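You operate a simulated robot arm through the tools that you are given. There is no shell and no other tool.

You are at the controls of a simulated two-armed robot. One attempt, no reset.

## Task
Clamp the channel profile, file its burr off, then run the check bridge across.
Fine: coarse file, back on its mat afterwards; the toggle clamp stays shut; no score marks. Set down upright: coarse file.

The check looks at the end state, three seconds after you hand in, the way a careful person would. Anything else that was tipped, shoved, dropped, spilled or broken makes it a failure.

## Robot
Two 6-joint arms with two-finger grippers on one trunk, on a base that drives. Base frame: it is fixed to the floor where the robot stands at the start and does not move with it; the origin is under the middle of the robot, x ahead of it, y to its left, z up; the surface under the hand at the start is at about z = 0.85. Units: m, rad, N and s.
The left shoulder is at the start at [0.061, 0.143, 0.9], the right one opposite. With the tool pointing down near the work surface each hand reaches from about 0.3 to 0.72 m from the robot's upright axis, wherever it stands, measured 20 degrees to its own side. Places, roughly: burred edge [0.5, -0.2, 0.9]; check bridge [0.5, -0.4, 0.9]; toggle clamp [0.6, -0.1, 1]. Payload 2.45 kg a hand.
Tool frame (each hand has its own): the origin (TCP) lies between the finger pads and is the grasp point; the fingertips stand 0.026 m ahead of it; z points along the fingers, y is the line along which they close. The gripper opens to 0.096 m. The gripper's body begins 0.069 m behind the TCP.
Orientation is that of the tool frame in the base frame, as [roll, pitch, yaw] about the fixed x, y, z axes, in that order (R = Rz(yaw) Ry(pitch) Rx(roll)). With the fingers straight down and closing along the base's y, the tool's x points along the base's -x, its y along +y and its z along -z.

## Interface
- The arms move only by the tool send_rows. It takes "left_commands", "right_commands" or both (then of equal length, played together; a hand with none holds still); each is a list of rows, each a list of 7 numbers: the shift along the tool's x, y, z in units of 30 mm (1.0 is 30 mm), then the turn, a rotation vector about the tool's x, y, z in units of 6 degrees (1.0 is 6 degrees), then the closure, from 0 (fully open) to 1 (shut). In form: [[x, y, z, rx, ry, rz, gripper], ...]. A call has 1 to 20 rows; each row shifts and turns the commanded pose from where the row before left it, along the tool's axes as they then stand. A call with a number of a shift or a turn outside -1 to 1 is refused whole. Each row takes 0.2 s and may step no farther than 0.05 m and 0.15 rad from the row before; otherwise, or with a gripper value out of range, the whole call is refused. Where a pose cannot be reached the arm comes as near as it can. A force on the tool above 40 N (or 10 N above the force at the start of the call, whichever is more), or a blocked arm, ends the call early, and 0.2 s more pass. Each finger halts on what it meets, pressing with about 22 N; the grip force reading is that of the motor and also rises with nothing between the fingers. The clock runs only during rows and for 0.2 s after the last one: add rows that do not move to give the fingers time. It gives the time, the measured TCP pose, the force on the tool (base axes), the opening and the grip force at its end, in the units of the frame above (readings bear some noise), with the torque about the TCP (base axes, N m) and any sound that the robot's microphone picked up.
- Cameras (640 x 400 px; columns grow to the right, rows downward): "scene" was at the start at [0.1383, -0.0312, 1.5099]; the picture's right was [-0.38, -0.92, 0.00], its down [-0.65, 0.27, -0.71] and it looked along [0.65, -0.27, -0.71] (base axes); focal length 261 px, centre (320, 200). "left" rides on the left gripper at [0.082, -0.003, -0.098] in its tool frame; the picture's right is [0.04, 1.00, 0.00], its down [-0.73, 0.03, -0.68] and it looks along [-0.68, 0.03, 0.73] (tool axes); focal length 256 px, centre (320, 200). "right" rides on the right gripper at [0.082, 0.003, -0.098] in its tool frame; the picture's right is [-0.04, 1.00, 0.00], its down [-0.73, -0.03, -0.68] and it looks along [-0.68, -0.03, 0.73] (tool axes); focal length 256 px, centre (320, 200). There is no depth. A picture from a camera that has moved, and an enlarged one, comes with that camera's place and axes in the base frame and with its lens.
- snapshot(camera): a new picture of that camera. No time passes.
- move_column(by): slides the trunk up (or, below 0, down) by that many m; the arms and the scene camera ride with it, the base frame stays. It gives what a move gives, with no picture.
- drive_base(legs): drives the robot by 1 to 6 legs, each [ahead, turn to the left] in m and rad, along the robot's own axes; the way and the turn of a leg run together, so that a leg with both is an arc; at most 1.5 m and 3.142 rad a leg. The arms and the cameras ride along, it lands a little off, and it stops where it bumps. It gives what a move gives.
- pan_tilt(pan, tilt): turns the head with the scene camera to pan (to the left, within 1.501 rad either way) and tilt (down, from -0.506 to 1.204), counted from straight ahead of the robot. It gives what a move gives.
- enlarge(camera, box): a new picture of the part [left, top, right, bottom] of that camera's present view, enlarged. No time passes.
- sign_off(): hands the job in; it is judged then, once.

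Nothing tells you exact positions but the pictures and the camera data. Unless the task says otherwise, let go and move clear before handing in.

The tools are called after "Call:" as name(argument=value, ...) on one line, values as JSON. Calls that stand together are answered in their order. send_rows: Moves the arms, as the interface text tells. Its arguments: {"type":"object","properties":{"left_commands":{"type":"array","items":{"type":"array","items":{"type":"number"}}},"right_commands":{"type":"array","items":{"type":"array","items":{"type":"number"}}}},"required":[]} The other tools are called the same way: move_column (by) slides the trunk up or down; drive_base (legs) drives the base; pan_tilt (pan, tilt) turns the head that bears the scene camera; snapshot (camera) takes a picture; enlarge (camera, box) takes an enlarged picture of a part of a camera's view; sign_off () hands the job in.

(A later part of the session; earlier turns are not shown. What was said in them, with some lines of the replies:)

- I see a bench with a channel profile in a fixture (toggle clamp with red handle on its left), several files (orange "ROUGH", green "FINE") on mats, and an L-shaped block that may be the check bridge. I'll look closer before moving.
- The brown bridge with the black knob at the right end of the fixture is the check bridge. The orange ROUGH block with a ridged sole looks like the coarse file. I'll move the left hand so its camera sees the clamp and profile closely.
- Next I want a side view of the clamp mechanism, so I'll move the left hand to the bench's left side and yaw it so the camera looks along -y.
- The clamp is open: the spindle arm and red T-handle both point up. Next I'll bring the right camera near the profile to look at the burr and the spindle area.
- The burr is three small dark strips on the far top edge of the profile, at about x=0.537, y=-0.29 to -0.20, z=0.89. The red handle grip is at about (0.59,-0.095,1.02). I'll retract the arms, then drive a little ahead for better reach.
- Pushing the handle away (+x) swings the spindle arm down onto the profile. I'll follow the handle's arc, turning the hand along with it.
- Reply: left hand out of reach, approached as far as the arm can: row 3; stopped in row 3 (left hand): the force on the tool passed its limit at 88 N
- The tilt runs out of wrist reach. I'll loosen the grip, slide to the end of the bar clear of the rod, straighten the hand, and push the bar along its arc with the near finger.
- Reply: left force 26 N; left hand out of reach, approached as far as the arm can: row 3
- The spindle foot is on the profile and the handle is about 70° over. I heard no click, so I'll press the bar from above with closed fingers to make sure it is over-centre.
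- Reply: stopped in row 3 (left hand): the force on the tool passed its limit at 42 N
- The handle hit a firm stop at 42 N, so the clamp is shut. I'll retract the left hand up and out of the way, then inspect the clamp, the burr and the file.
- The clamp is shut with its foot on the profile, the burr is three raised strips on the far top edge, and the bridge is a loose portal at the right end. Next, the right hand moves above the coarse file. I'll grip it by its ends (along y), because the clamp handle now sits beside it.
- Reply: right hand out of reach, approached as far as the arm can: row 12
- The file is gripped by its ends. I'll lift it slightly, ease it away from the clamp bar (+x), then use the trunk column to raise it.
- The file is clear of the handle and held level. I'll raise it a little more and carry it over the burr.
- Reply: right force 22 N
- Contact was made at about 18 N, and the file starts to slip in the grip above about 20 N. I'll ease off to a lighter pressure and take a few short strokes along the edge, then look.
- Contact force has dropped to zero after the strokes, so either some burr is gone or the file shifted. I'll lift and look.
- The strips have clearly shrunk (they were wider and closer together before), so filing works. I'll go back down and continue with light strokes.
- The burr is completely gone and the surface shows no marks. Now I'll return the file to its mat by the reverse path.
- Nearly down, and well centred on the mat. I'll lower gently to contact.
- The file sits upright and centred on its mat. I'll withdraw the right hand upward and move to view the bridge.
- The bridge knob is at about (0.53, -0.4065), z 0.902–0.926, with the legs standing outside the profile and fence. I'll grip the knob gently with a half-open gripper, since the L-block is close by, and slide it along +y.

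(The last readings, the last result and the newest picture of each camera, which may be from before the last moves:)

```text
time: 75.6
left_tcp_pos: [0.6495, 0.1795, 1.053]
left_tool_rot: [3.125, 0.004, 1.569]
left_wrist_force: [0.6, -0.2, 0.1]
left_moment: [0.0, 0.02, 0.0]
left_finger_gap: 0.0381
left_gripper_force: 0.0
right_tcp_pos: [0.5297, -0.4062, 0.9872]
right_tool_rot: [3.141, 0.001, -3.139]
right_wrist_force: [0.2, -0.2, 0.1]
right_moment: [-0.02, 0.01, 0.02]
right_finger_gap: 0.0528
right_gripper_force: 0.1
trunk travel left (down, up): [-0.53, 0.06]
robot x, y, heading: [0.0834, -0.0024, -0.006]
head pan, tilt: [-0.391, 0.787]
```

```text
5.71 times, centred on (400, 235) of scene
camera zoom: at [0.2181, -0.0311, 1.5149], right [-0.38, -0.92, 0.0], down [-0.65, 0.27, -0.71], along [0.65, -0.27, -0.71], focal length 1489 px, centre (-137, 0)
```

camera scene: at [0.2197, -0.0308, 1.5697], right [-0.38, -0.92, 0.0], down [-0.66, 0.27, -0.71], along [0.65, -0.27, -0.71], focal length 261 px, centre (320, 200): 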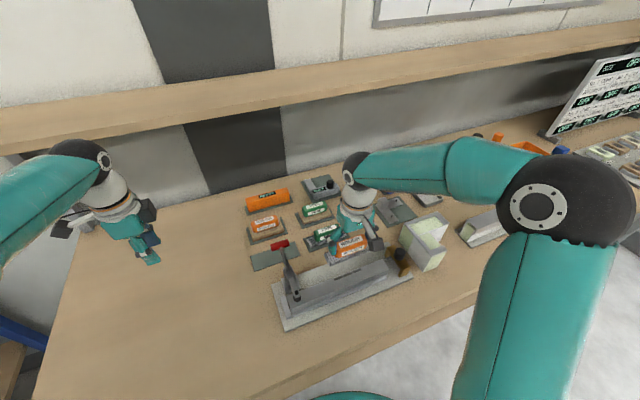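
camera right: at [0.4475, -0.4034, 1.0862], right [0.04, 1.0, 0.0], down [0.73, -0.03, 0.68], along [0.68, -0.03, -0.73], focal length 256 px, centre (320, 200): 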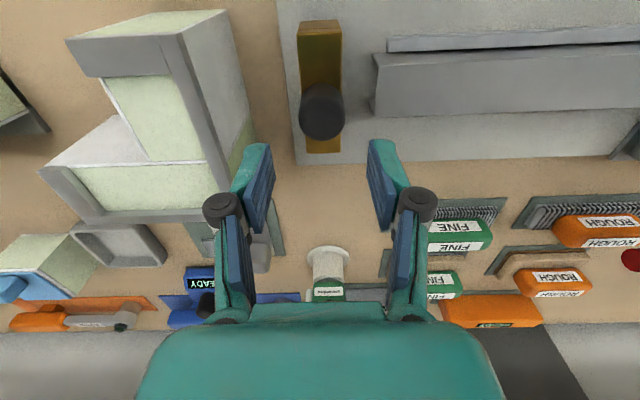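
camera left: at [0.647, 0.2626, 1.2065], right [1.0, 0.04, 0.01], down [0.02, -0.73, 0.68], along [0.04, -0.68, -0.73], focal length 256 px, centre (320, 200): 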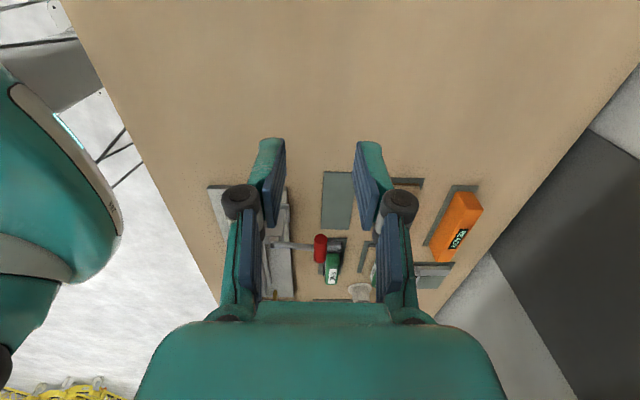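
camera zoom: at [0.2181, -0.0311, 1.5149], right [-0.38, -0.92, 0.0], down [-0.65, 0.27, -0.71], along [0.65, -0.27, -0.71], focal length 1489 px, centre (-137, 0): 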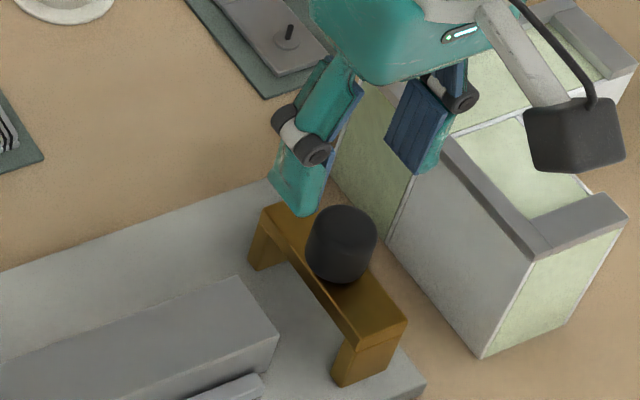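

Call:
send_rows(right_commands=[[0.19, 0, 0.4, 0, 0, 0, 0.45], [0, 0, 0.5, 0, 0, 0, 0.45], [0, 0, 0.4, 0, 0, 0, 0.45], [0, 0, 0.3, 0, 0, 0, 0.45], [0, 0, 0.15, 0, 0, 0, 0.45], [0, 0, 0, 0, 0, 0, 0.45]])

Call:
snapshot(camera="right")

Call:
enlarge(camera="scene", box=[360, 200, 440, 270])

```text
time: 77.0
left_tcp_pos: [0.6514, 0.1804, 1.053]
left_tool_rot: [3.125, 0.004, 1.569]
left_wrist_force: [-0.7, 1.0, -0.2]
left_moment: [0.02, -0.05, 0.02]
left_finger_gap: 0.0384
left_gripper_force: 0.1
right_tcp_pos: [0.5243, -0.4069, 0.9356]
right_tool_rot: [3.141, -0.003, -3.141]
right_wrist_force: [-0.4, 0.0, 0.4]
right_moment: [-0.01, 0.02, -0.03]
right_finger_gap: 0.053
right_gripper_force: 0.1
trunk travel left (down, up): [-0.53, 0.06]
robot x, y, heading: [0.0838, 0.0014, 0.002]
head pan, tilt: [-0.391, 0.787]
```

```text
taken
camera right: at [0.4422, -0.4031, 1.0342], right [0.04, 1.0, 0.0], down [0.73, -0.03, 0.68], along [0.68, -0.03, -0.73], focal length 256 px, centre (320, 200)
```

right: 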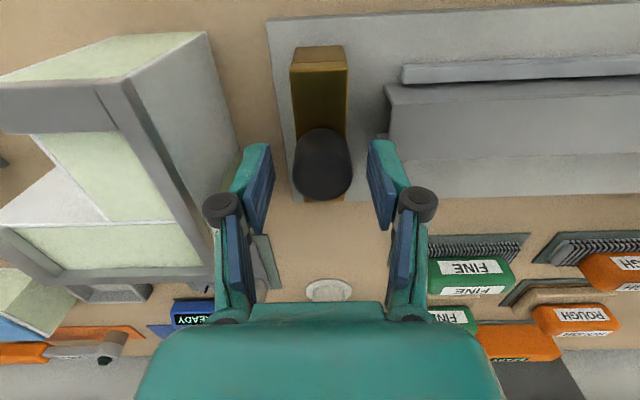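

```text
5.71 times, centred on (400, 235) of scene
camera zoom: at [0.2185, -0.0312, 1.5149], right [-0.38, -0.92, 0.0], down [-0.65, 0.27, -0.71], along [0.65, -0.27, -0.71], focal length 1489 px, centre (-137, 0)
```

zoom: 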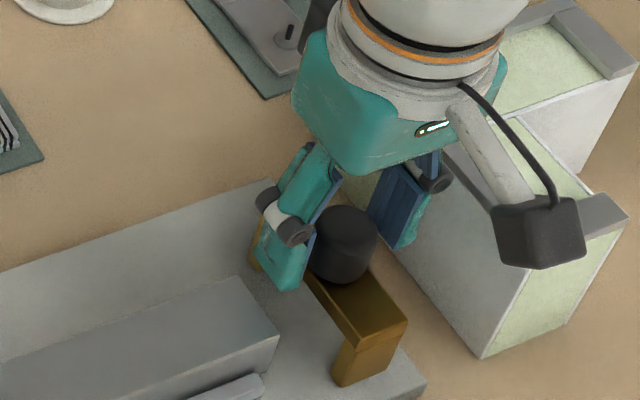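

Call:
send_rows(right_commands=[[0, 0, 0, 0, 0, 0, 0.6], [0, 0, 0, 0, 0, 0, 0.75], [0, 0, 0, 0, 0, 0, 0.75], [0, 0, 0, 0, 0, 0, 0.75]])

Call:
enlarge(camera="scene", box=[360, 200, 440, 270])

Call:
snapshot(camera="right")

```text
time: 78.0
left_tcp_pos: [0.6509, 0.1816, 1.0529]
left_tool_rot: [3.126, 0.005, 1.57]
left_wrist_force: [0.2, -0.3, 0.7]
left_moment: [0.0, -0.01, 0.0]
left_finger_gap: 0.0384
left_gripper_force: 0.1
right_tcp_pos: [0.5244, -0.4048, 0.936]
right_tool_rot: [-3.141, -0.002, -3.139]
right_wrist_force: [-0.5, 8.0, -1.3]
right_moment: [0.27, -0.16, -0.05]
right_finger_gap: 0.0295
right_gripper_force: 44.7
trunk travel left (down, up): [-0.53, 0.06]
robot x, y, heading: [0.0788, 0.0002, 0.001]
head pan, tilt: [-0.391, 0.787]
```

```text
5.71 times, centred on (400, 235) of scene
camera zoom: at [0.2185, -0.0302, 1.5149], right [-0.38, -0.92, 0.0], down [-0.65, 0.27, -0.71], along [0.65, -0.27, -0.71], focal length 1489 px, centre (-137, 0)
```

zoom: 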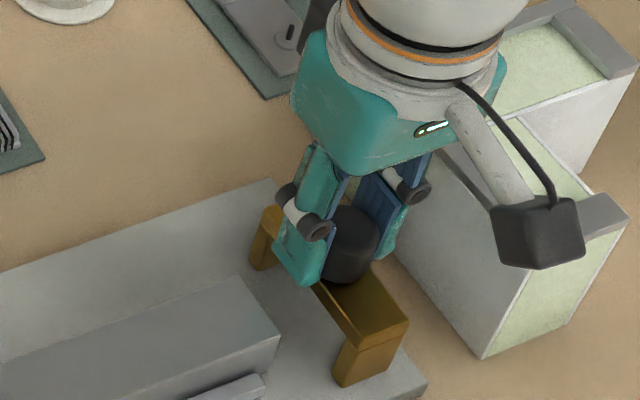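

```text
taken
camera right: at [0.4423, -0.4021, 1.0344], right [0.04, 1.0, 0.0], down [0.73, -0.03, 0.68], along [0.68, -0.03, -0.74], focal length 256 px, centre (320, 200)
```

right: 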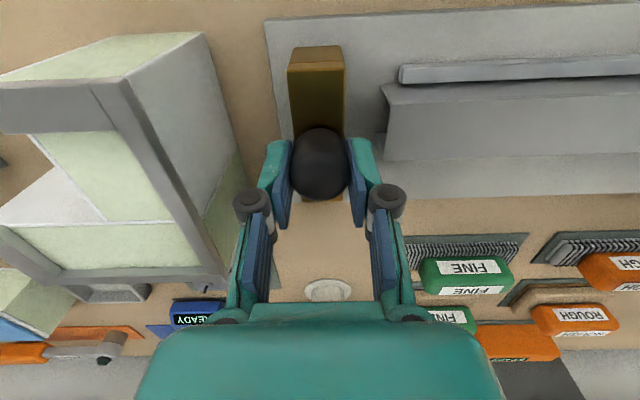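

Call:
send_rows(right_commands=[[0, 0.2, 0, 0, 0, 0, 0.75], [0, 0.2, 0, 0, 0, 0, 0.75], [0, 0.2, 0, 0, 0, 0, 0.75], [0, 0.2, 0, 0, 0, 0, 0.75]])

Call:
enlarge(camera="scene", box=[350, 200, 430, 270])

Call:
snapshot(camera="right")

```text
time: 79.0
left_tcp_pos: [0.6503, 0.1816, 1.054]
left_tool_rot: [3.126, 0.004, 1.569]
left_wrist_force: [0.5, 0.4, -1.0]
left_moment: [0.0, 0.0, 0.01]
left_finger_gap: 0.0385
left_gripper_force: 0.0
right_tcp_pos: [0.5231, -0.3832, 0.9351]
right_tool_rot: [-3.14, -0.002, -3.139]
right_wrist_force: [-1.1, 0.2, 6.7]
right_moment: [-0.08, 0.93, 0.01]
right_finger_gap: 0.029
right_gripper_force: 45.5
trunk travel left (down, up): [-0.53, 0.06]
robot x, y, heading: [0.0806, 0.0006, -0.001]
head pan, tilt: [-0.391, 0.787]
```

```text
5.71 times, centred on (390, 235) of scene
camera zoom: at [0.2178, -0.0308, 1.515], right [-0.38, -0.92, 0.0], down [-0.65, 0.27, -0.71], along [0.65, -0.27, -0.71], focal length 1489 px, centre (-80, 0)
```

zoom: 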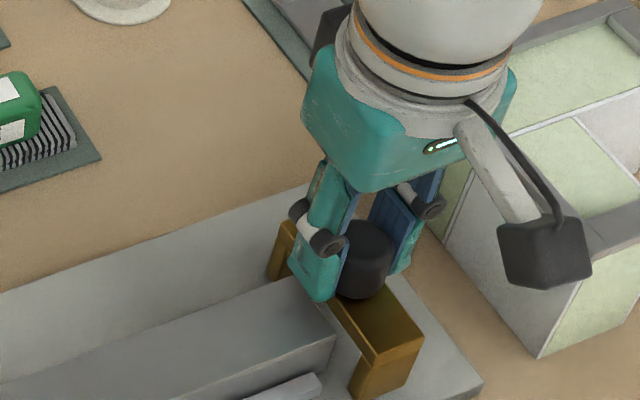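

```text
taken
camera right: at [0.442, -0.3787, 1.0343], right [0.04, 1.0, 0.0], down [0.73, -0.03, 0.68], along [0.68, -0.03, -0.73], focal length 256 px, centre (320, 200)
```

right: 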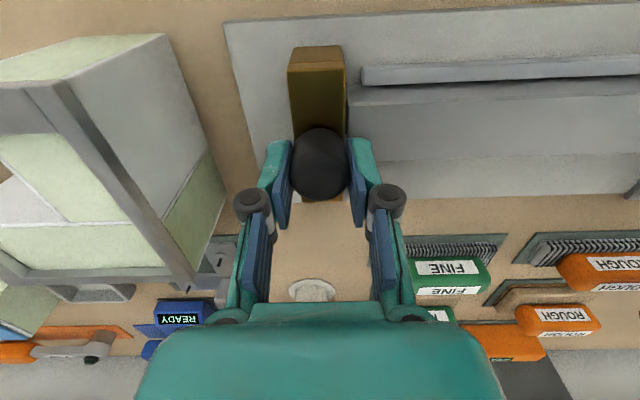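

Call:
enlarge(camera="right", box=[260, 20, 440, 130])

Call:
enlarge(camera="scene", box=[370, 230, 430, 280])

```text
3.56 times, centred on (350, 75) of right
camera zoom: at [0.442, -0.3787, 1.0343], right [0.04, 1.0, 0.0], down [0.73, -0.03, 0.68], along [0.68, -0.03, -0.73], focal length 910 px, centre (213, 644)
```

zoom: 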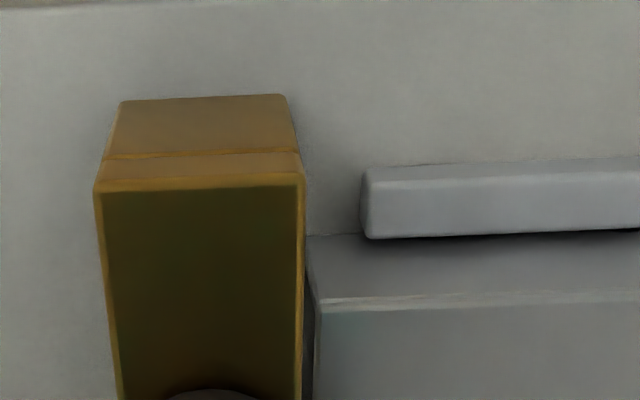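

```text
8.00 times, centred on (400, 255) of scene
camera zoom: at [0.2178, -0.0308, 1.515], right [-0.38, -0.92, 0.0], down [-0.65, 0.27, -0.71], along [0.65, -0.27, -0.71], focal length 2084 px, centre (-320, -240)
```

zoom: 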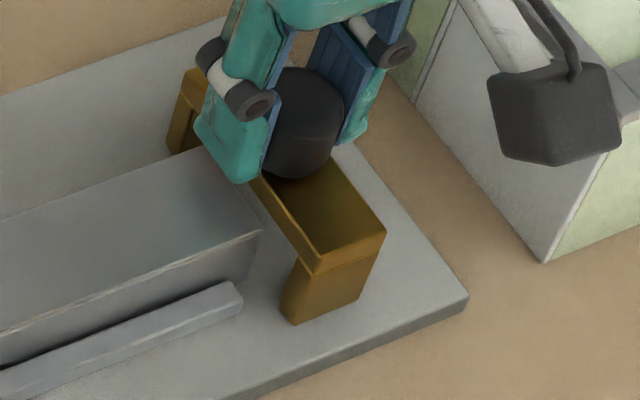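

Clear on both sides. Continuing to slide slowly over the profile.

Call:
send_rows(right_commands=[[0, 0.2, 0, 0, 0, 0, 0.75], [0, 0.2, 0, 0, 0, 0, 0.75], [0, 0.2, 0, 0, 0, 0, 0.75], [0, 0.2, 0, 0, 0, 0, 0.75], [0, 0.2, 0, 0, 0, 0, 0.75]])

Call:
enlarge(camera="scene", box=[350, 215, 430, 285])

Call:
snapshot(camera="right")

```text
time: 80.2
left_tcp_pos: [0.6498, 0.181, 1.0534]
left_tool_rot: [3.125, 0.003, 1.568]
left_wrist_force: [-0.7, 0.4, -0.6]
left_moment: [-0.01, -0.01, -0.02]
left_finger_gap: 0.0387
left_gripper_force: 0.0
right_tcp_pos: [0.5239, -0.3515, 0.9356]
right_tool_rot: [3.142, 0.0, -3.141]
right_wrist_force: [1.2, -0.1, 8.2]
right_moment: [-0.09, 0.3, -0.04]
right_finger_gap: 0.0293
right_gripper_force: 44.8
trunk travel left (down, up): [-0.53, 0.06]
robot x, y, heading: [0.0821, -0.002, 0.001]
head pan, tilt: [-0.391, 0.787]
```

```text
5.71 times, centred on (390, 250) of scene
camera zoom: at [0.218, -0.0307, 1.5149], right [-0.38, -0.92, 0.0], down [-0.65, 0.27, -0.71], along [0.65, -0.27, -0.71], focal length 1489 px, centre (-80, -86)
```

zoom: 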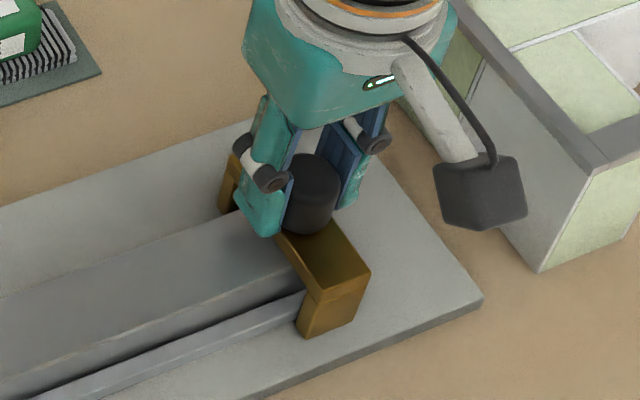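

```text
taken
camera right: at [0.4418, -0.3486, 1.0342], right [0.04, 1.0, 0.0], down [0.73, -0.03, 0.68], along [0.68, -0.03, -0.73], focal length 256 px, centre (320, 200)
```

right: 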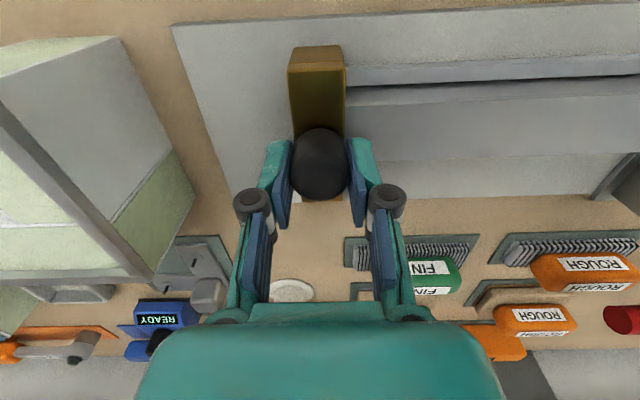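

Call:
send_rows(right_commands=[[0, 0.25, 0, 0, 0, 0, 0.75], [0, 0.25, 0, 0, 0, 0, 0.75], [0, 0.25, 0, 0, 0, 0, 0.75], [0, 0.25, 0, 0, 0, 0, 0.75], [0, 0.25, 0, 0, 0, 0, 0.75], [0, 0.25, 0, 0, 0, 0, 0.75], [0, 0.25, 0, 0, 0, 0, 0.75], [0, 0.25, 0, 0, 0, 0, 0.75], [0, 0.25, 0, 0, 0, 0, 0.75], [0, 0.25, 0, 0, 0, 0, 0.75]])

Call:
enlarge(camera="scene", box=[310, 215, 410, 300])

```text
time: 82.4
left_tcp_pos: [0.6506, 0.1818, 1.0534]
left_tool_rot: [3.126, 0.003, 1.569]
left_wrist_force: [-0.7, 0.3, 0.3]
left_moment: [0.04, 0.04, -0.02]
left_finger_gap: 0.0386
left_gripper_force: 0.1
right_tcp_pos: [0.524, -0.277, 0.9361]
right_tool_rot: [-3.14, 0.004, 3.141]
right_wrist_force: [7.9, 0.0, 21.5]
right_moment: [-0.04, 0.78, 0.0]
right_finger_gap: 0.0291
right_gripper_force: 44.8
trunk travel left (down, up): [-0.53, 0.06]
robot x, y, heading: [0.08, 0.0003, -0.002]
head pan, tilt: [-0.391, 0.787]
```

```text
4.71 times, centred on (360, 258) of scene
camera zoom: at [0.218, -0.0302, 1.5151], right [-0.38, -0.92, 0.0], down [-0.65, 0.27, -0.71], along [0.65, -0.27, -0.71], focal length 1226 px, centre (132, -71)
```

zoom: 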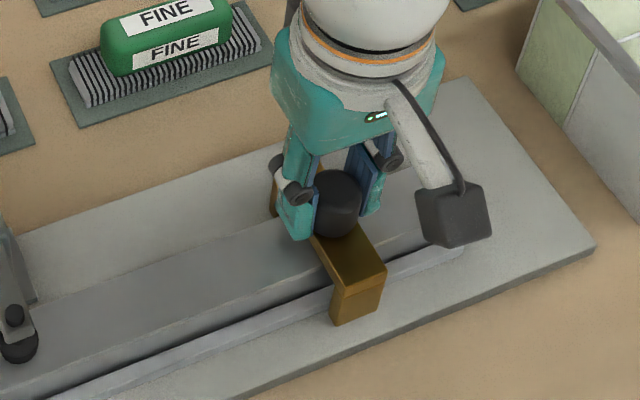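

Call:
send_rows(right_commands=[[-0.03, 0, -0.04, 0, 0, 0, 0.75], [0, 0, -0.03, 0, 0, 0, 0.75], [0, 0, 0, 0, 0, 0, 0.75]])

Call:
enlarge(camera="scene", box=[335, 240, 395, 290])

Call:
enlarge(camera="right", box=[260, 20, 400, 210])

```text
time: 83.2
left_tcp_pos: [0.6518, 0.1818, 1.0516]
left_tool_rot: [3.127, 0.003, 1.568]
left_wrist_force: [0.5, 0.0, 0.2]
left_moment: [-0.03, 0.01, -0.02]
left_finger_gap: 0.0383
left_gripper_force: 0.0
right_tcp_pos: [0.5243, -0.2771, 0.9348]
right_tool_rot: [3.141, -0.002, -3.14]
right_wrist_force: [0.0, 0.9, -2.6]
right_moment: [-0.01, -1.12, 0.04]
right_finger_gap: 0.0295
right_gripper_force: 45.2
trunk travel left (down, up): [-0.53, 0.06]
robot x, y, heading: [0.0842, 0.0001, -0.001]
head pan, tilt: [-0.391, 0.787]
```

```text
8.00 times, centred on (365, 265) of scene
camera zoom: at [0.2185, -0.0312, 1.5146], right [-0.38, -0.92, 0.0], down [-0.65, 0.27, -0.71], along [0.65, -0.27, -0.71], focal length 2084 px, centre (-40, -320)
```

zoom: 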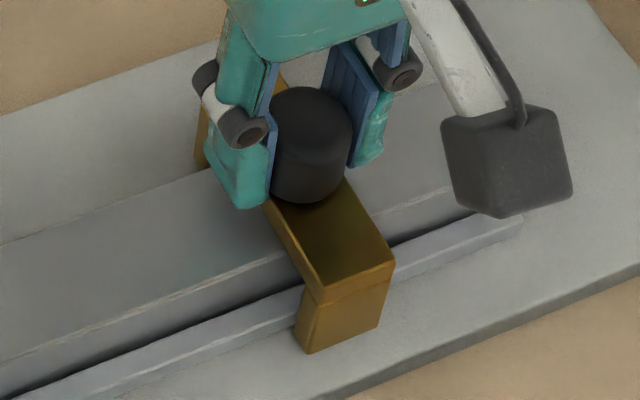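

```text
2.11 times, centred on (330, 115) of right
camera zoom: at [0.4422, -0.2737, 1.0345], right [0.04, 1.0, 0.0], down [0.74, -0.03, 0.68], along [0.68, -0.03, -0.74], focal length 539 px, centre (299, 379)
```

zoom: 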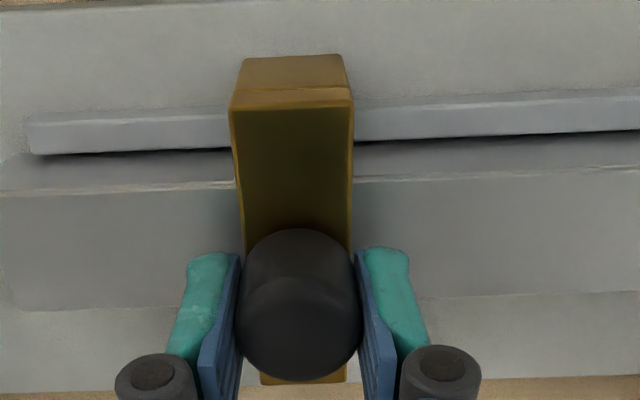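

Call:
send_rows(right_commands=[[0, 0.25, 0, 0, 0, 0, 0.75], [0, 0.25, 0, 0, 0, 0, 0.75], [0, 0.25, 0, 0, 0, 0, 0.75], [0, 0.25, 0, 0, 0, 0, 0.75], [0, 0.25, 0, 0, 0, 0, 0.75], [0, 0.25, 0, 0, 0, 0, 0.75], [0, 0.25, 0, 0, 0, 0, 0.75], [0, 0.25, 0, 0, 0, 0, 0.75], [0, 0.25, 0, 0, 0, 0, 0.75], [0, 0.25, 0, 0, 0, 0, 0.75]])

Call:
enlarge(camera="scene", box=[280, 220, 380, 305])

Call:
snapshot(camera="right")

```text
time: 85.4
left_tcp_pos: [0.6517, 0.1809, 1.0517]
left_tool_rot: [3.127, 0.002, 1.568]
left_wrist_force: [0.5, -1.0, 1.0]
left_moment: [0.0, 0.01, 0.02]
left_finger_gap: 0.0384
left_gripper_force: 0.1
right_tcp_pos: [0.5226, -0.2034, 0.9351]
right_tool_rot: [3.141, -0.008, -3.141]
right_wrist_force: [-9.0, 0.7, -30.6]
right_moment: [-0.1, 0.38, -0.06]
right_finger_gap: 0.0294
right_gripper_force: 45.1
trunk travel left (down, up): [-0.53, 0.06]
robot x, y, heading: [0.0749, 0.0017, 0.001]
head pan, tilt: [-0.391, 0.787]
```

```text
4.71 times, centred on (330, 262) of scene
camera zoom: at [0.2197, -0.0322, 1.5146], right [-0.38, -0.92, 0.0], down [-0.66, 0.27, -0.71], along [0.65, -0.27, -0.71], focal length 1226 px, centre (273, -94)
```

zoom: 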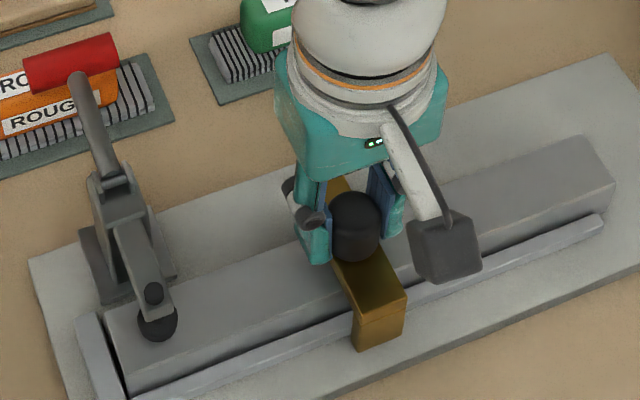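

```text
taken
camera right: at [0.4423, -0.1992, 1.0349], right [0.04, 1.0, 0.0], down [0.74, -0.03, 0.67], along [0.67, -0.03, -0.74], focal length 256 px, centre (320, 200)
```

right: 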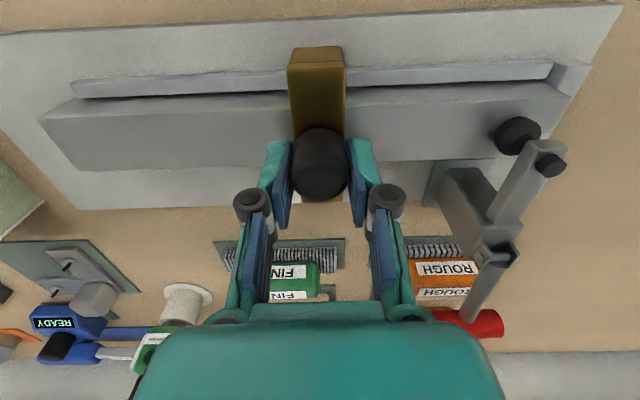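

Call:
send_rows(right_commands=[[0.03, 0, 0.04, 0, 0, 0, 0.75], [0, 0, 0.04, 0, 0, 0, 0.75], [0, 0, 0, 0, 0, 0, 0.75]])

Call:
enlarge(camera="scene", box=[335, 240, 385, 290])

```text
time: 86.2
left_tcp_pos: [0.6514, 0.1802, 1.0534]
left_tool_rot: [3.128, 0.002, 1.568]
left_wrist_force: [-0.3, 0.1, -0.3]
left_moment: [0.0, -0.01, -0.01]
left_finger_gap: 0.0385
left_gripper_force: 0.2
right_tcp_pos: [0.5237, -0.2026, 0.9338]
right_tool_rot: [3.141, 0.0, -3.14]
right_wrist_force: [-6.6, 0.1, -7.1]
right_moment: [-0.02, 1.23, 0.04]
right_finger_gap: 0.0291
right_gripper_force: 45.3
trunk travel left (down, up): [-0.53, 0.06]
robot x, y, heading: [0.0809, -0.0009, -0.0]
head pan, tilt: [-0.391, 0.787]
```

```text
8.00 times, centred on (360, 265) of scene
camera zoom: at [0.2181, -0.0315, 1.5151], right [-0.38, -0.92, 0.0], down [-0.65, 0.27, -0.71], along [0.65, -0.27, -0.71], focal length 2084 px, centre (0, -320)
```

zoom: 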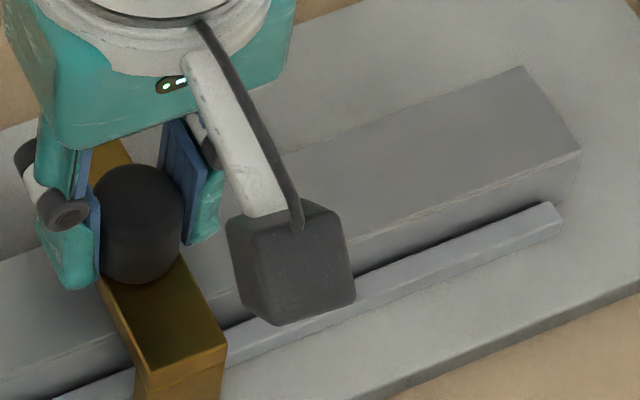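

Call:
send_rows(right_commands=[[0.02, 0.25, 0.02, 0, 0, 0, 0.75], [0, 0.25, 0, 0, 0, 0, 0.75], [0, 0.25, 0, 0, 0, 0, 0.75], [0, 0.25, 0, 0, 0, 0, 0.75], [0, 0, 0, 0, 0, 0, 0.75]])

Call:
enlarge(camera="scene", box=[270, 220, 370, 305])

Call:
snapshot(camera="right")

```text
time: 87.4
left_tcp_pos: [0.6497, 0.182, 1.0529]
left_tool_rot: [3.125, 0.004, 1.571]
left_wrist_force: [0.0, 0.0, 0.3]
left_moment: [-0.02, 0.0, 0.03]
left_finger_gap: 0.0385
left_gripper_force: 0.2
right_tcp_pos: [0.5241, -0.1741, 0.9346]
right_tool_rot: [3.138, 0.003, -3.141]
right_wrist_force: [0.8, -0.9, 12.6]
right_moment: [0.02, 0.49, 0.01]
right_finger_gap: 0.029
right_gripper_force: 44.7
trunk travel left (down, up): [-0.53, 0.06]
robot x, y, heading: [0.0824, -0.0013, 0.004]
head pan, tilt: [-0.391, 0.787]
```

```text
4.71 times, centred on (320, 262) of scene
camera zoom: at [0.2175, -0.0309, 1.5151], right [-0.38, -0.92, 0.0], down [-0.65, 0.27, -0.71], along [0.65, -0.27, -0.71], focal length 1226 px, centre (320, -94)
```

zoom: 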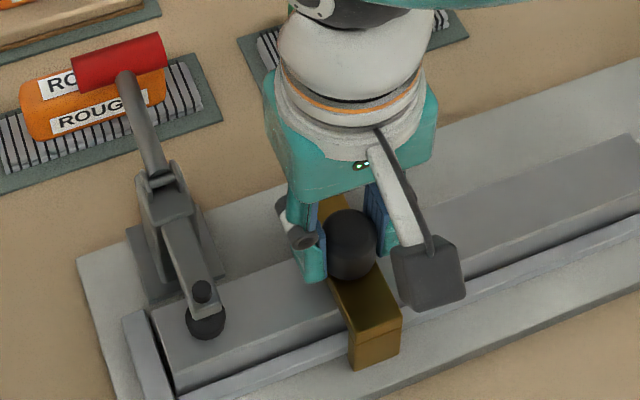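

```text
taken
camera right: at [0.441, -0.1687, 1.0342], right [0.04, 1.0, 0.0], down [0.73, -0.03, 0.68], along [0.68, -0.03, -0.73], focal length 256 px, centre (320, 200)
```

right: 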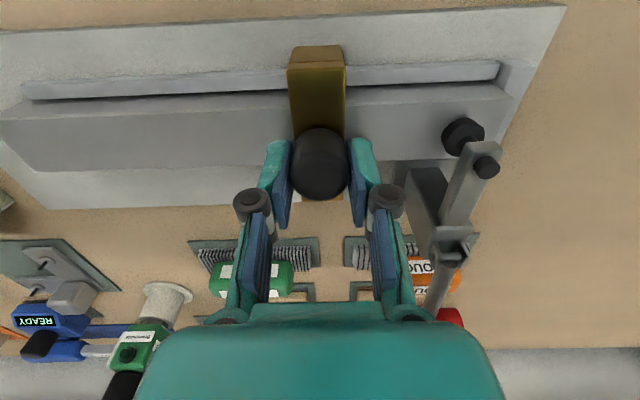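

Call:
send_rows(right_commands=[[0, 0.25, -0.03, 0, 0, 0, 0.75], [0, 0.25, 0, 0, 0, 0, 0.75], [0, 0.2, 0, 0, 0, 0, 0.75], [0, 0, 0, 0, 0, 0, 0.75], [0, 0, 0, 0, 0, 0, 0.75]])

Call:
enlarge(camera="scene", box=[270, 220, 370, 305])

```text
time: 88.6
left_tcp_pos: [0.65, 0.1781, 1.0537]
left_tool_rot: [3.125, 0.0, 1.568]
left_wrist_force: [0.2, -0.7, 0.2]
left_moment: [0.01, -0.01, 0.03]
left_finger_gap: 0.0385
left_gripper_force: 0.0
right_tcp_pos: [0.5237, -0.1546, 0.9358]
right_tool_rot: [3.141, 0.0, -3.139]
right_wrist_force: [5.2, -22.1, 10.7]
right_moment: [-0.76, 0.08, 0.19]
right_finger_gap: 0.0292
right_gripper_force: 44.4
trunk travel left (down, up): [-0.53, 0.06]
robot x, y, heading: [0.0804, 0.0025, -0.0]
head pan, tilt: [-0.391, 0.787]
```

```text
4.71 times, centred on (320, 262) of scene
camera zoom: at [0.2184, -0.0338, 1.5149], right [-0.38, -0.92, 0.0], down [-0.65, 0.27, -0.71], along [0.65, -0.27, -0.71], focal length 1226 px, centre (320, -94)
```

zoom: 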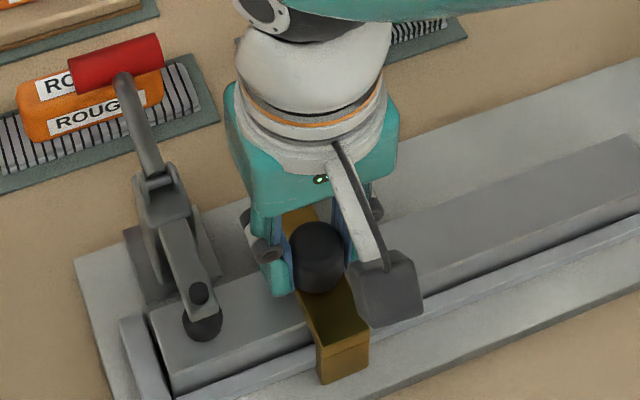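

The bridge has met its end stop past the burr. I'll ease the push, let go and lift clear.

Call:
send_rows(right_commands=[[0, -0.08, -0.03, 0, 0, 0, 0.75], [0, 0, 0, 0, 0, 0, 0.6], [0, 0, 0, 0, 0, 0, 0.5], [0, 0, 0, 0, 0, 0, 0.5], [0, 0, -0.3, 0, 0, 0, 0.5], [0, 0, -0.6, 0, 0, 0, 0.5], [0, 0, -0.9, 0, 0, 0, 0.5], [0.3, -0.3, -0.9, 0, 0, 0, 0.5], [0.3, -0.9, -0.5, 0, 0, 0, 0.5], [0.3, -0.9, 0, 0, 0, 0, 0.5], [0.3, -0.9, 0, 0, 0, 0, 0.5], [0.3, -0.9, 0, 0, 0, 0, 0.5], [0.3, -0.9, 0, 0, 0, 0, 0.5], [0, -0.9, 0, 0, 0, 0, 0.5]])

Call:
snapshot(camera="scene")

Call:
enlarge(camera="scene", box=[240, 200, 420, 330])

Call:
enlarge(camera="scene", box=[320, 220, 420, 300])

Call:
snapshot(camera="left")

```text
time: 91.6
left_tcp_pos: [0.6506, 0.1806, 1.053]
left_tool_rot: [3.124, 0.001, 1.571]
left_wrist_force: [0.2, -0.8, -0.1]
left_moment: [0.0, 0.03, 0.03]
left_finger_gap: 0.0384
left_gripper_force: 0.0
right_tcp_pos: [0.4682, -0.3267, 1.0316]
right_tool_rot: [3.138, -0.003, -3.14]
right_wrist_force: [0.1, 0.2, -0.2]
right_moment: [0.04, 0.03, 0.0]
right_finger_gap: 0.048
right_gripper_force: 0.1
trunk travel left (down, up): [-0.53, 0.06]
robot x, y, heading: [0.0793, 0.0016, 0.006]
head pan, tilt: [-0.391, 0.787]
```

```text
taken
camera scene: at [0.2186, -0.0316, 1.5148], right [-0.38, -0.92, 0.0], down [-0.65, 0.27, -0.71], along [0.65, -0.27, -0.71], focal length 261 px, centre (320, 200)
```

scene: 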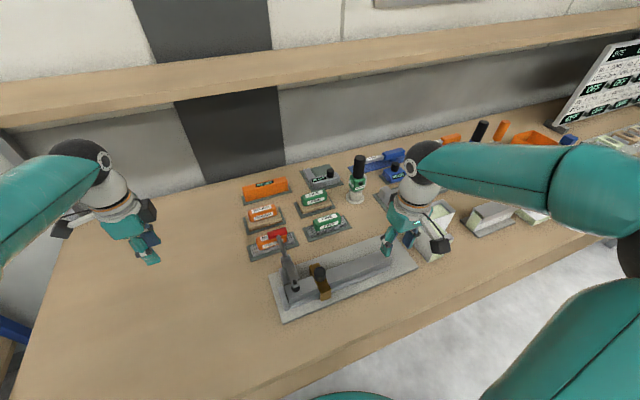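

```text
3.08 times, centred on (330, 265) of scene
camera zoom: at [0.2186, -0.0316, 1.5148], right [-0.38, -0.92, 0.0], down [-0.65, 0.27, -0.71], along [0.65, -0.27, -0.71], focal length 802 px, centre (289, 0)
```

zoom: 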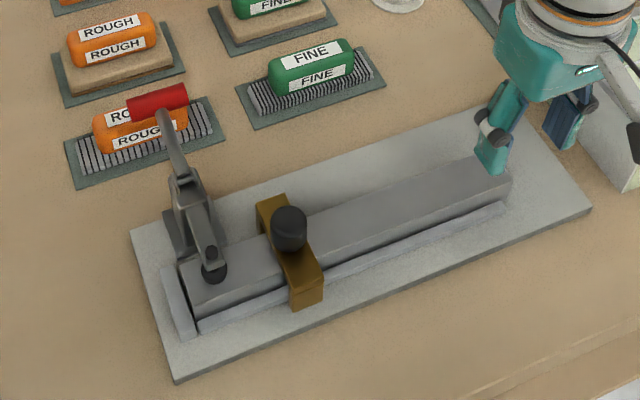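

```text
5.00 times, centred on (370, 260) of scene
camera zoom: at [0.2186, -0.0316, 1.5148], right [-0.38, -0.92, 0.0], down [-0.65, 0.27, -0.71], along [0.65, -0.27, -0.71], focal length 1303 px, centre (70, -100)
```

zoom: 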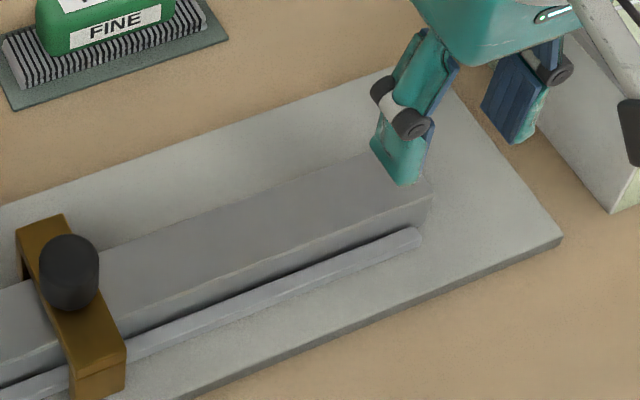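

```text
taken
camera left: at [0.6462, 0.2619, 1.1521], right [1.0, 0.04, 0.02], down [0.02, -0.73, 0.68], along [0.04, -0.68, -0.73], focal length 256 px, centre (320, 200)
```

left: 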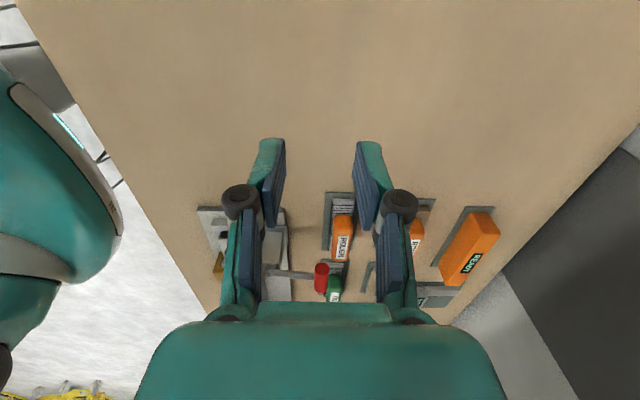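

Everything looks in place. One last side check of the clamp with the left camera before handing in.

Call:
send_rows(left_commands=[[0, 0, 0, 0, -1, 0, 0.6], [0, 0, 0, 0, -1, 0, 0.6], [0, 0, 0, 0, -1, 0, 0.6], [0, 0, 0, 0, -1, 0, 0.6], [0, 0, 0, 0, -1, 0, 0.6], [0, 0, 0, 0, 0, 0, 0.3]])

Call:
enlarge(camera="left", box=[220, 80, 400, 220])

Call:
enlarge(camera="scene", box=[260, 225, 330, 305])

```text
time: 93.0
left_tcp_pos: [0.649, 0.1804, 1.053]
left_tool_rot: [3.123, 0.526, 1.561]
left_wrist_force: [-0.7, 0.8, -0.2]
left_moment: [0.0, -0.01, -0.02]
left_finger_gap: 0.0671
left_gripper_force: 0.1
right_tcp_pos: [0.4689, -0.3262, 1.0325]
right_tool_rot: [-3.142, 0.0, -3.141]
right_wrist_force: [0.0, 0.9, -0.2]
right_moment: [-0.03, -0.01, 0.01]
right_finger_gap: 0.0478
right_gripper_force: 0.0
trunk travel left (down, up): [-0.53, 0.06]
robot x, y, heading: [0.0765, -0.0006, -0.003]
head pan, tilt: [-0.391, 0.787]
```

```text
2.86 times, centred on (310, 150) of left
camera zoom: at [0.6468, 0.3001, 1.098], right [1.0, 0.03, 0.0], down [0.01, -0.29, 0.96], along [0.03, -0.96, -0.29], focal length 731 px, centre (349, 343)
```

zoom: 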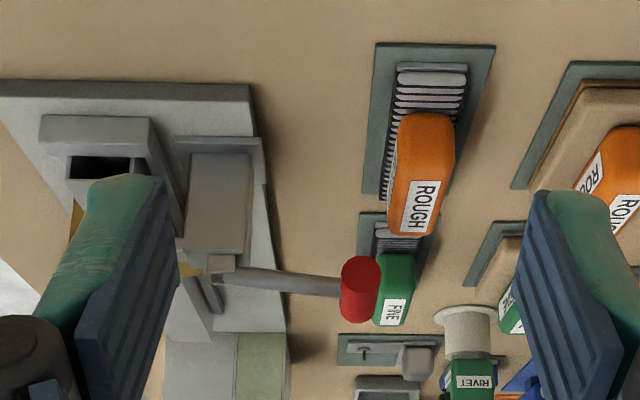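

```text
5.00 times, centred on (295, 265) of scene
camera zoom: at [0.2182, -0.0314, 1.5149], right [-0.38, -0.92, 0.0], down [-0.65, 0.27, -0.71], along [0.65, -0.27, -0.71], focal length 1303 px, centre (445, -125)
```

zoom: 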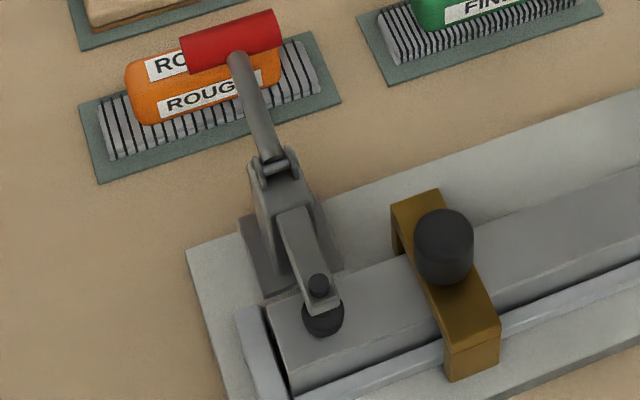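

Call:
send_rows(right_commands=[[0.3, -0.5, -0.9, 0, 0, 0, 0.3], [0.3, -0.5, -0.9, 0, 0, 0, 0.3], [0.3, -0.5, -0.9, 0, 0, 0, 0.3], [0, -0.5, -0.9, 0, 0, 0, 0.3], [0, 0, 0, 0, 0, 0, 0.3]])

Call:
enlarge(camera="scene", box=[240, 180, 460, 330])

```text
time: 94.2
left_tcp_pos: [0.6506, 0.1813, 1.054]
left_tool_rot: [3.126, 0.525, 1.56]
left_wrist_force: [1.1, 0.0, 0.3]
left_moment: [-0.03, -0.04, -0.01]
left_finger_gap: 0.0674
left_gripper_force: 0.0
right_tcp_pos: [0.4414, -0.3841, 1.1393]
right_tool_rot: [3.141, 0.0, -3.138]
right_wrist_force: [-1.2, -0.8, 0.3]
right_moment: [-0.01, -0.01, 0.0]
right_finger_gap: 0.0672
right_gripper_force: 0.1
trunk travel left (down, up): [-0.53, 0.06]
robot x, y, heading: [0.08, 0.0003, -0.006]
head pan, tilt: [-0.391, 0.787]
```

```text
2.67 times, centred on (350, 255) of scene
camera zoom: at [0.2182, -0.0311, 1.5149], right [-0.38, -0.92, 0.0], down [-0.65, 0.27, -0.71], along [0.65, -0.27, -0.71], focal length 695 px, centre (240, 53)
```

zoom: 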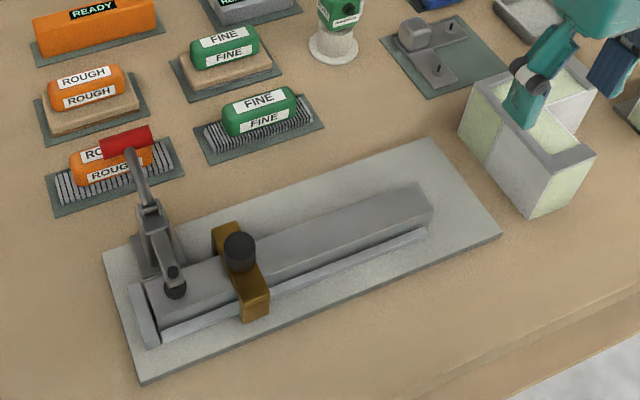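

The clamp is shut, the burr is gone with no score marks visible, the coarse file stands upright on its mat, and the bridge has been run across. Both hands are clear, so I'm handing in.

Call:
sign_off()

```text
The job is handed in.
```

The job is handed in. In the last pictures, every part of the task looked done:

- **Clamp:** the toggle clamp is shut with its foot on the profile. The handle came to a firm stop when I pressed it to 42 N, and it stayed shut through the filing.
- **Burr:** all three burr strips are gone, and the pictures show no score marks on the profile. The file pressed at up to about 20 N at times.
- **Coarse file:** it is back on its mat, upright and centred.
- **Check bridge:** it slid along the profile, over where the burr was, to its stop on the clamp side. I left it there.

I saw nothing else tipped or moved. Both hands were empty and clear of the work when I handed in. I didn't hear a click from the clamp, so I judged it shut from the firm stop and the near-flat handle.
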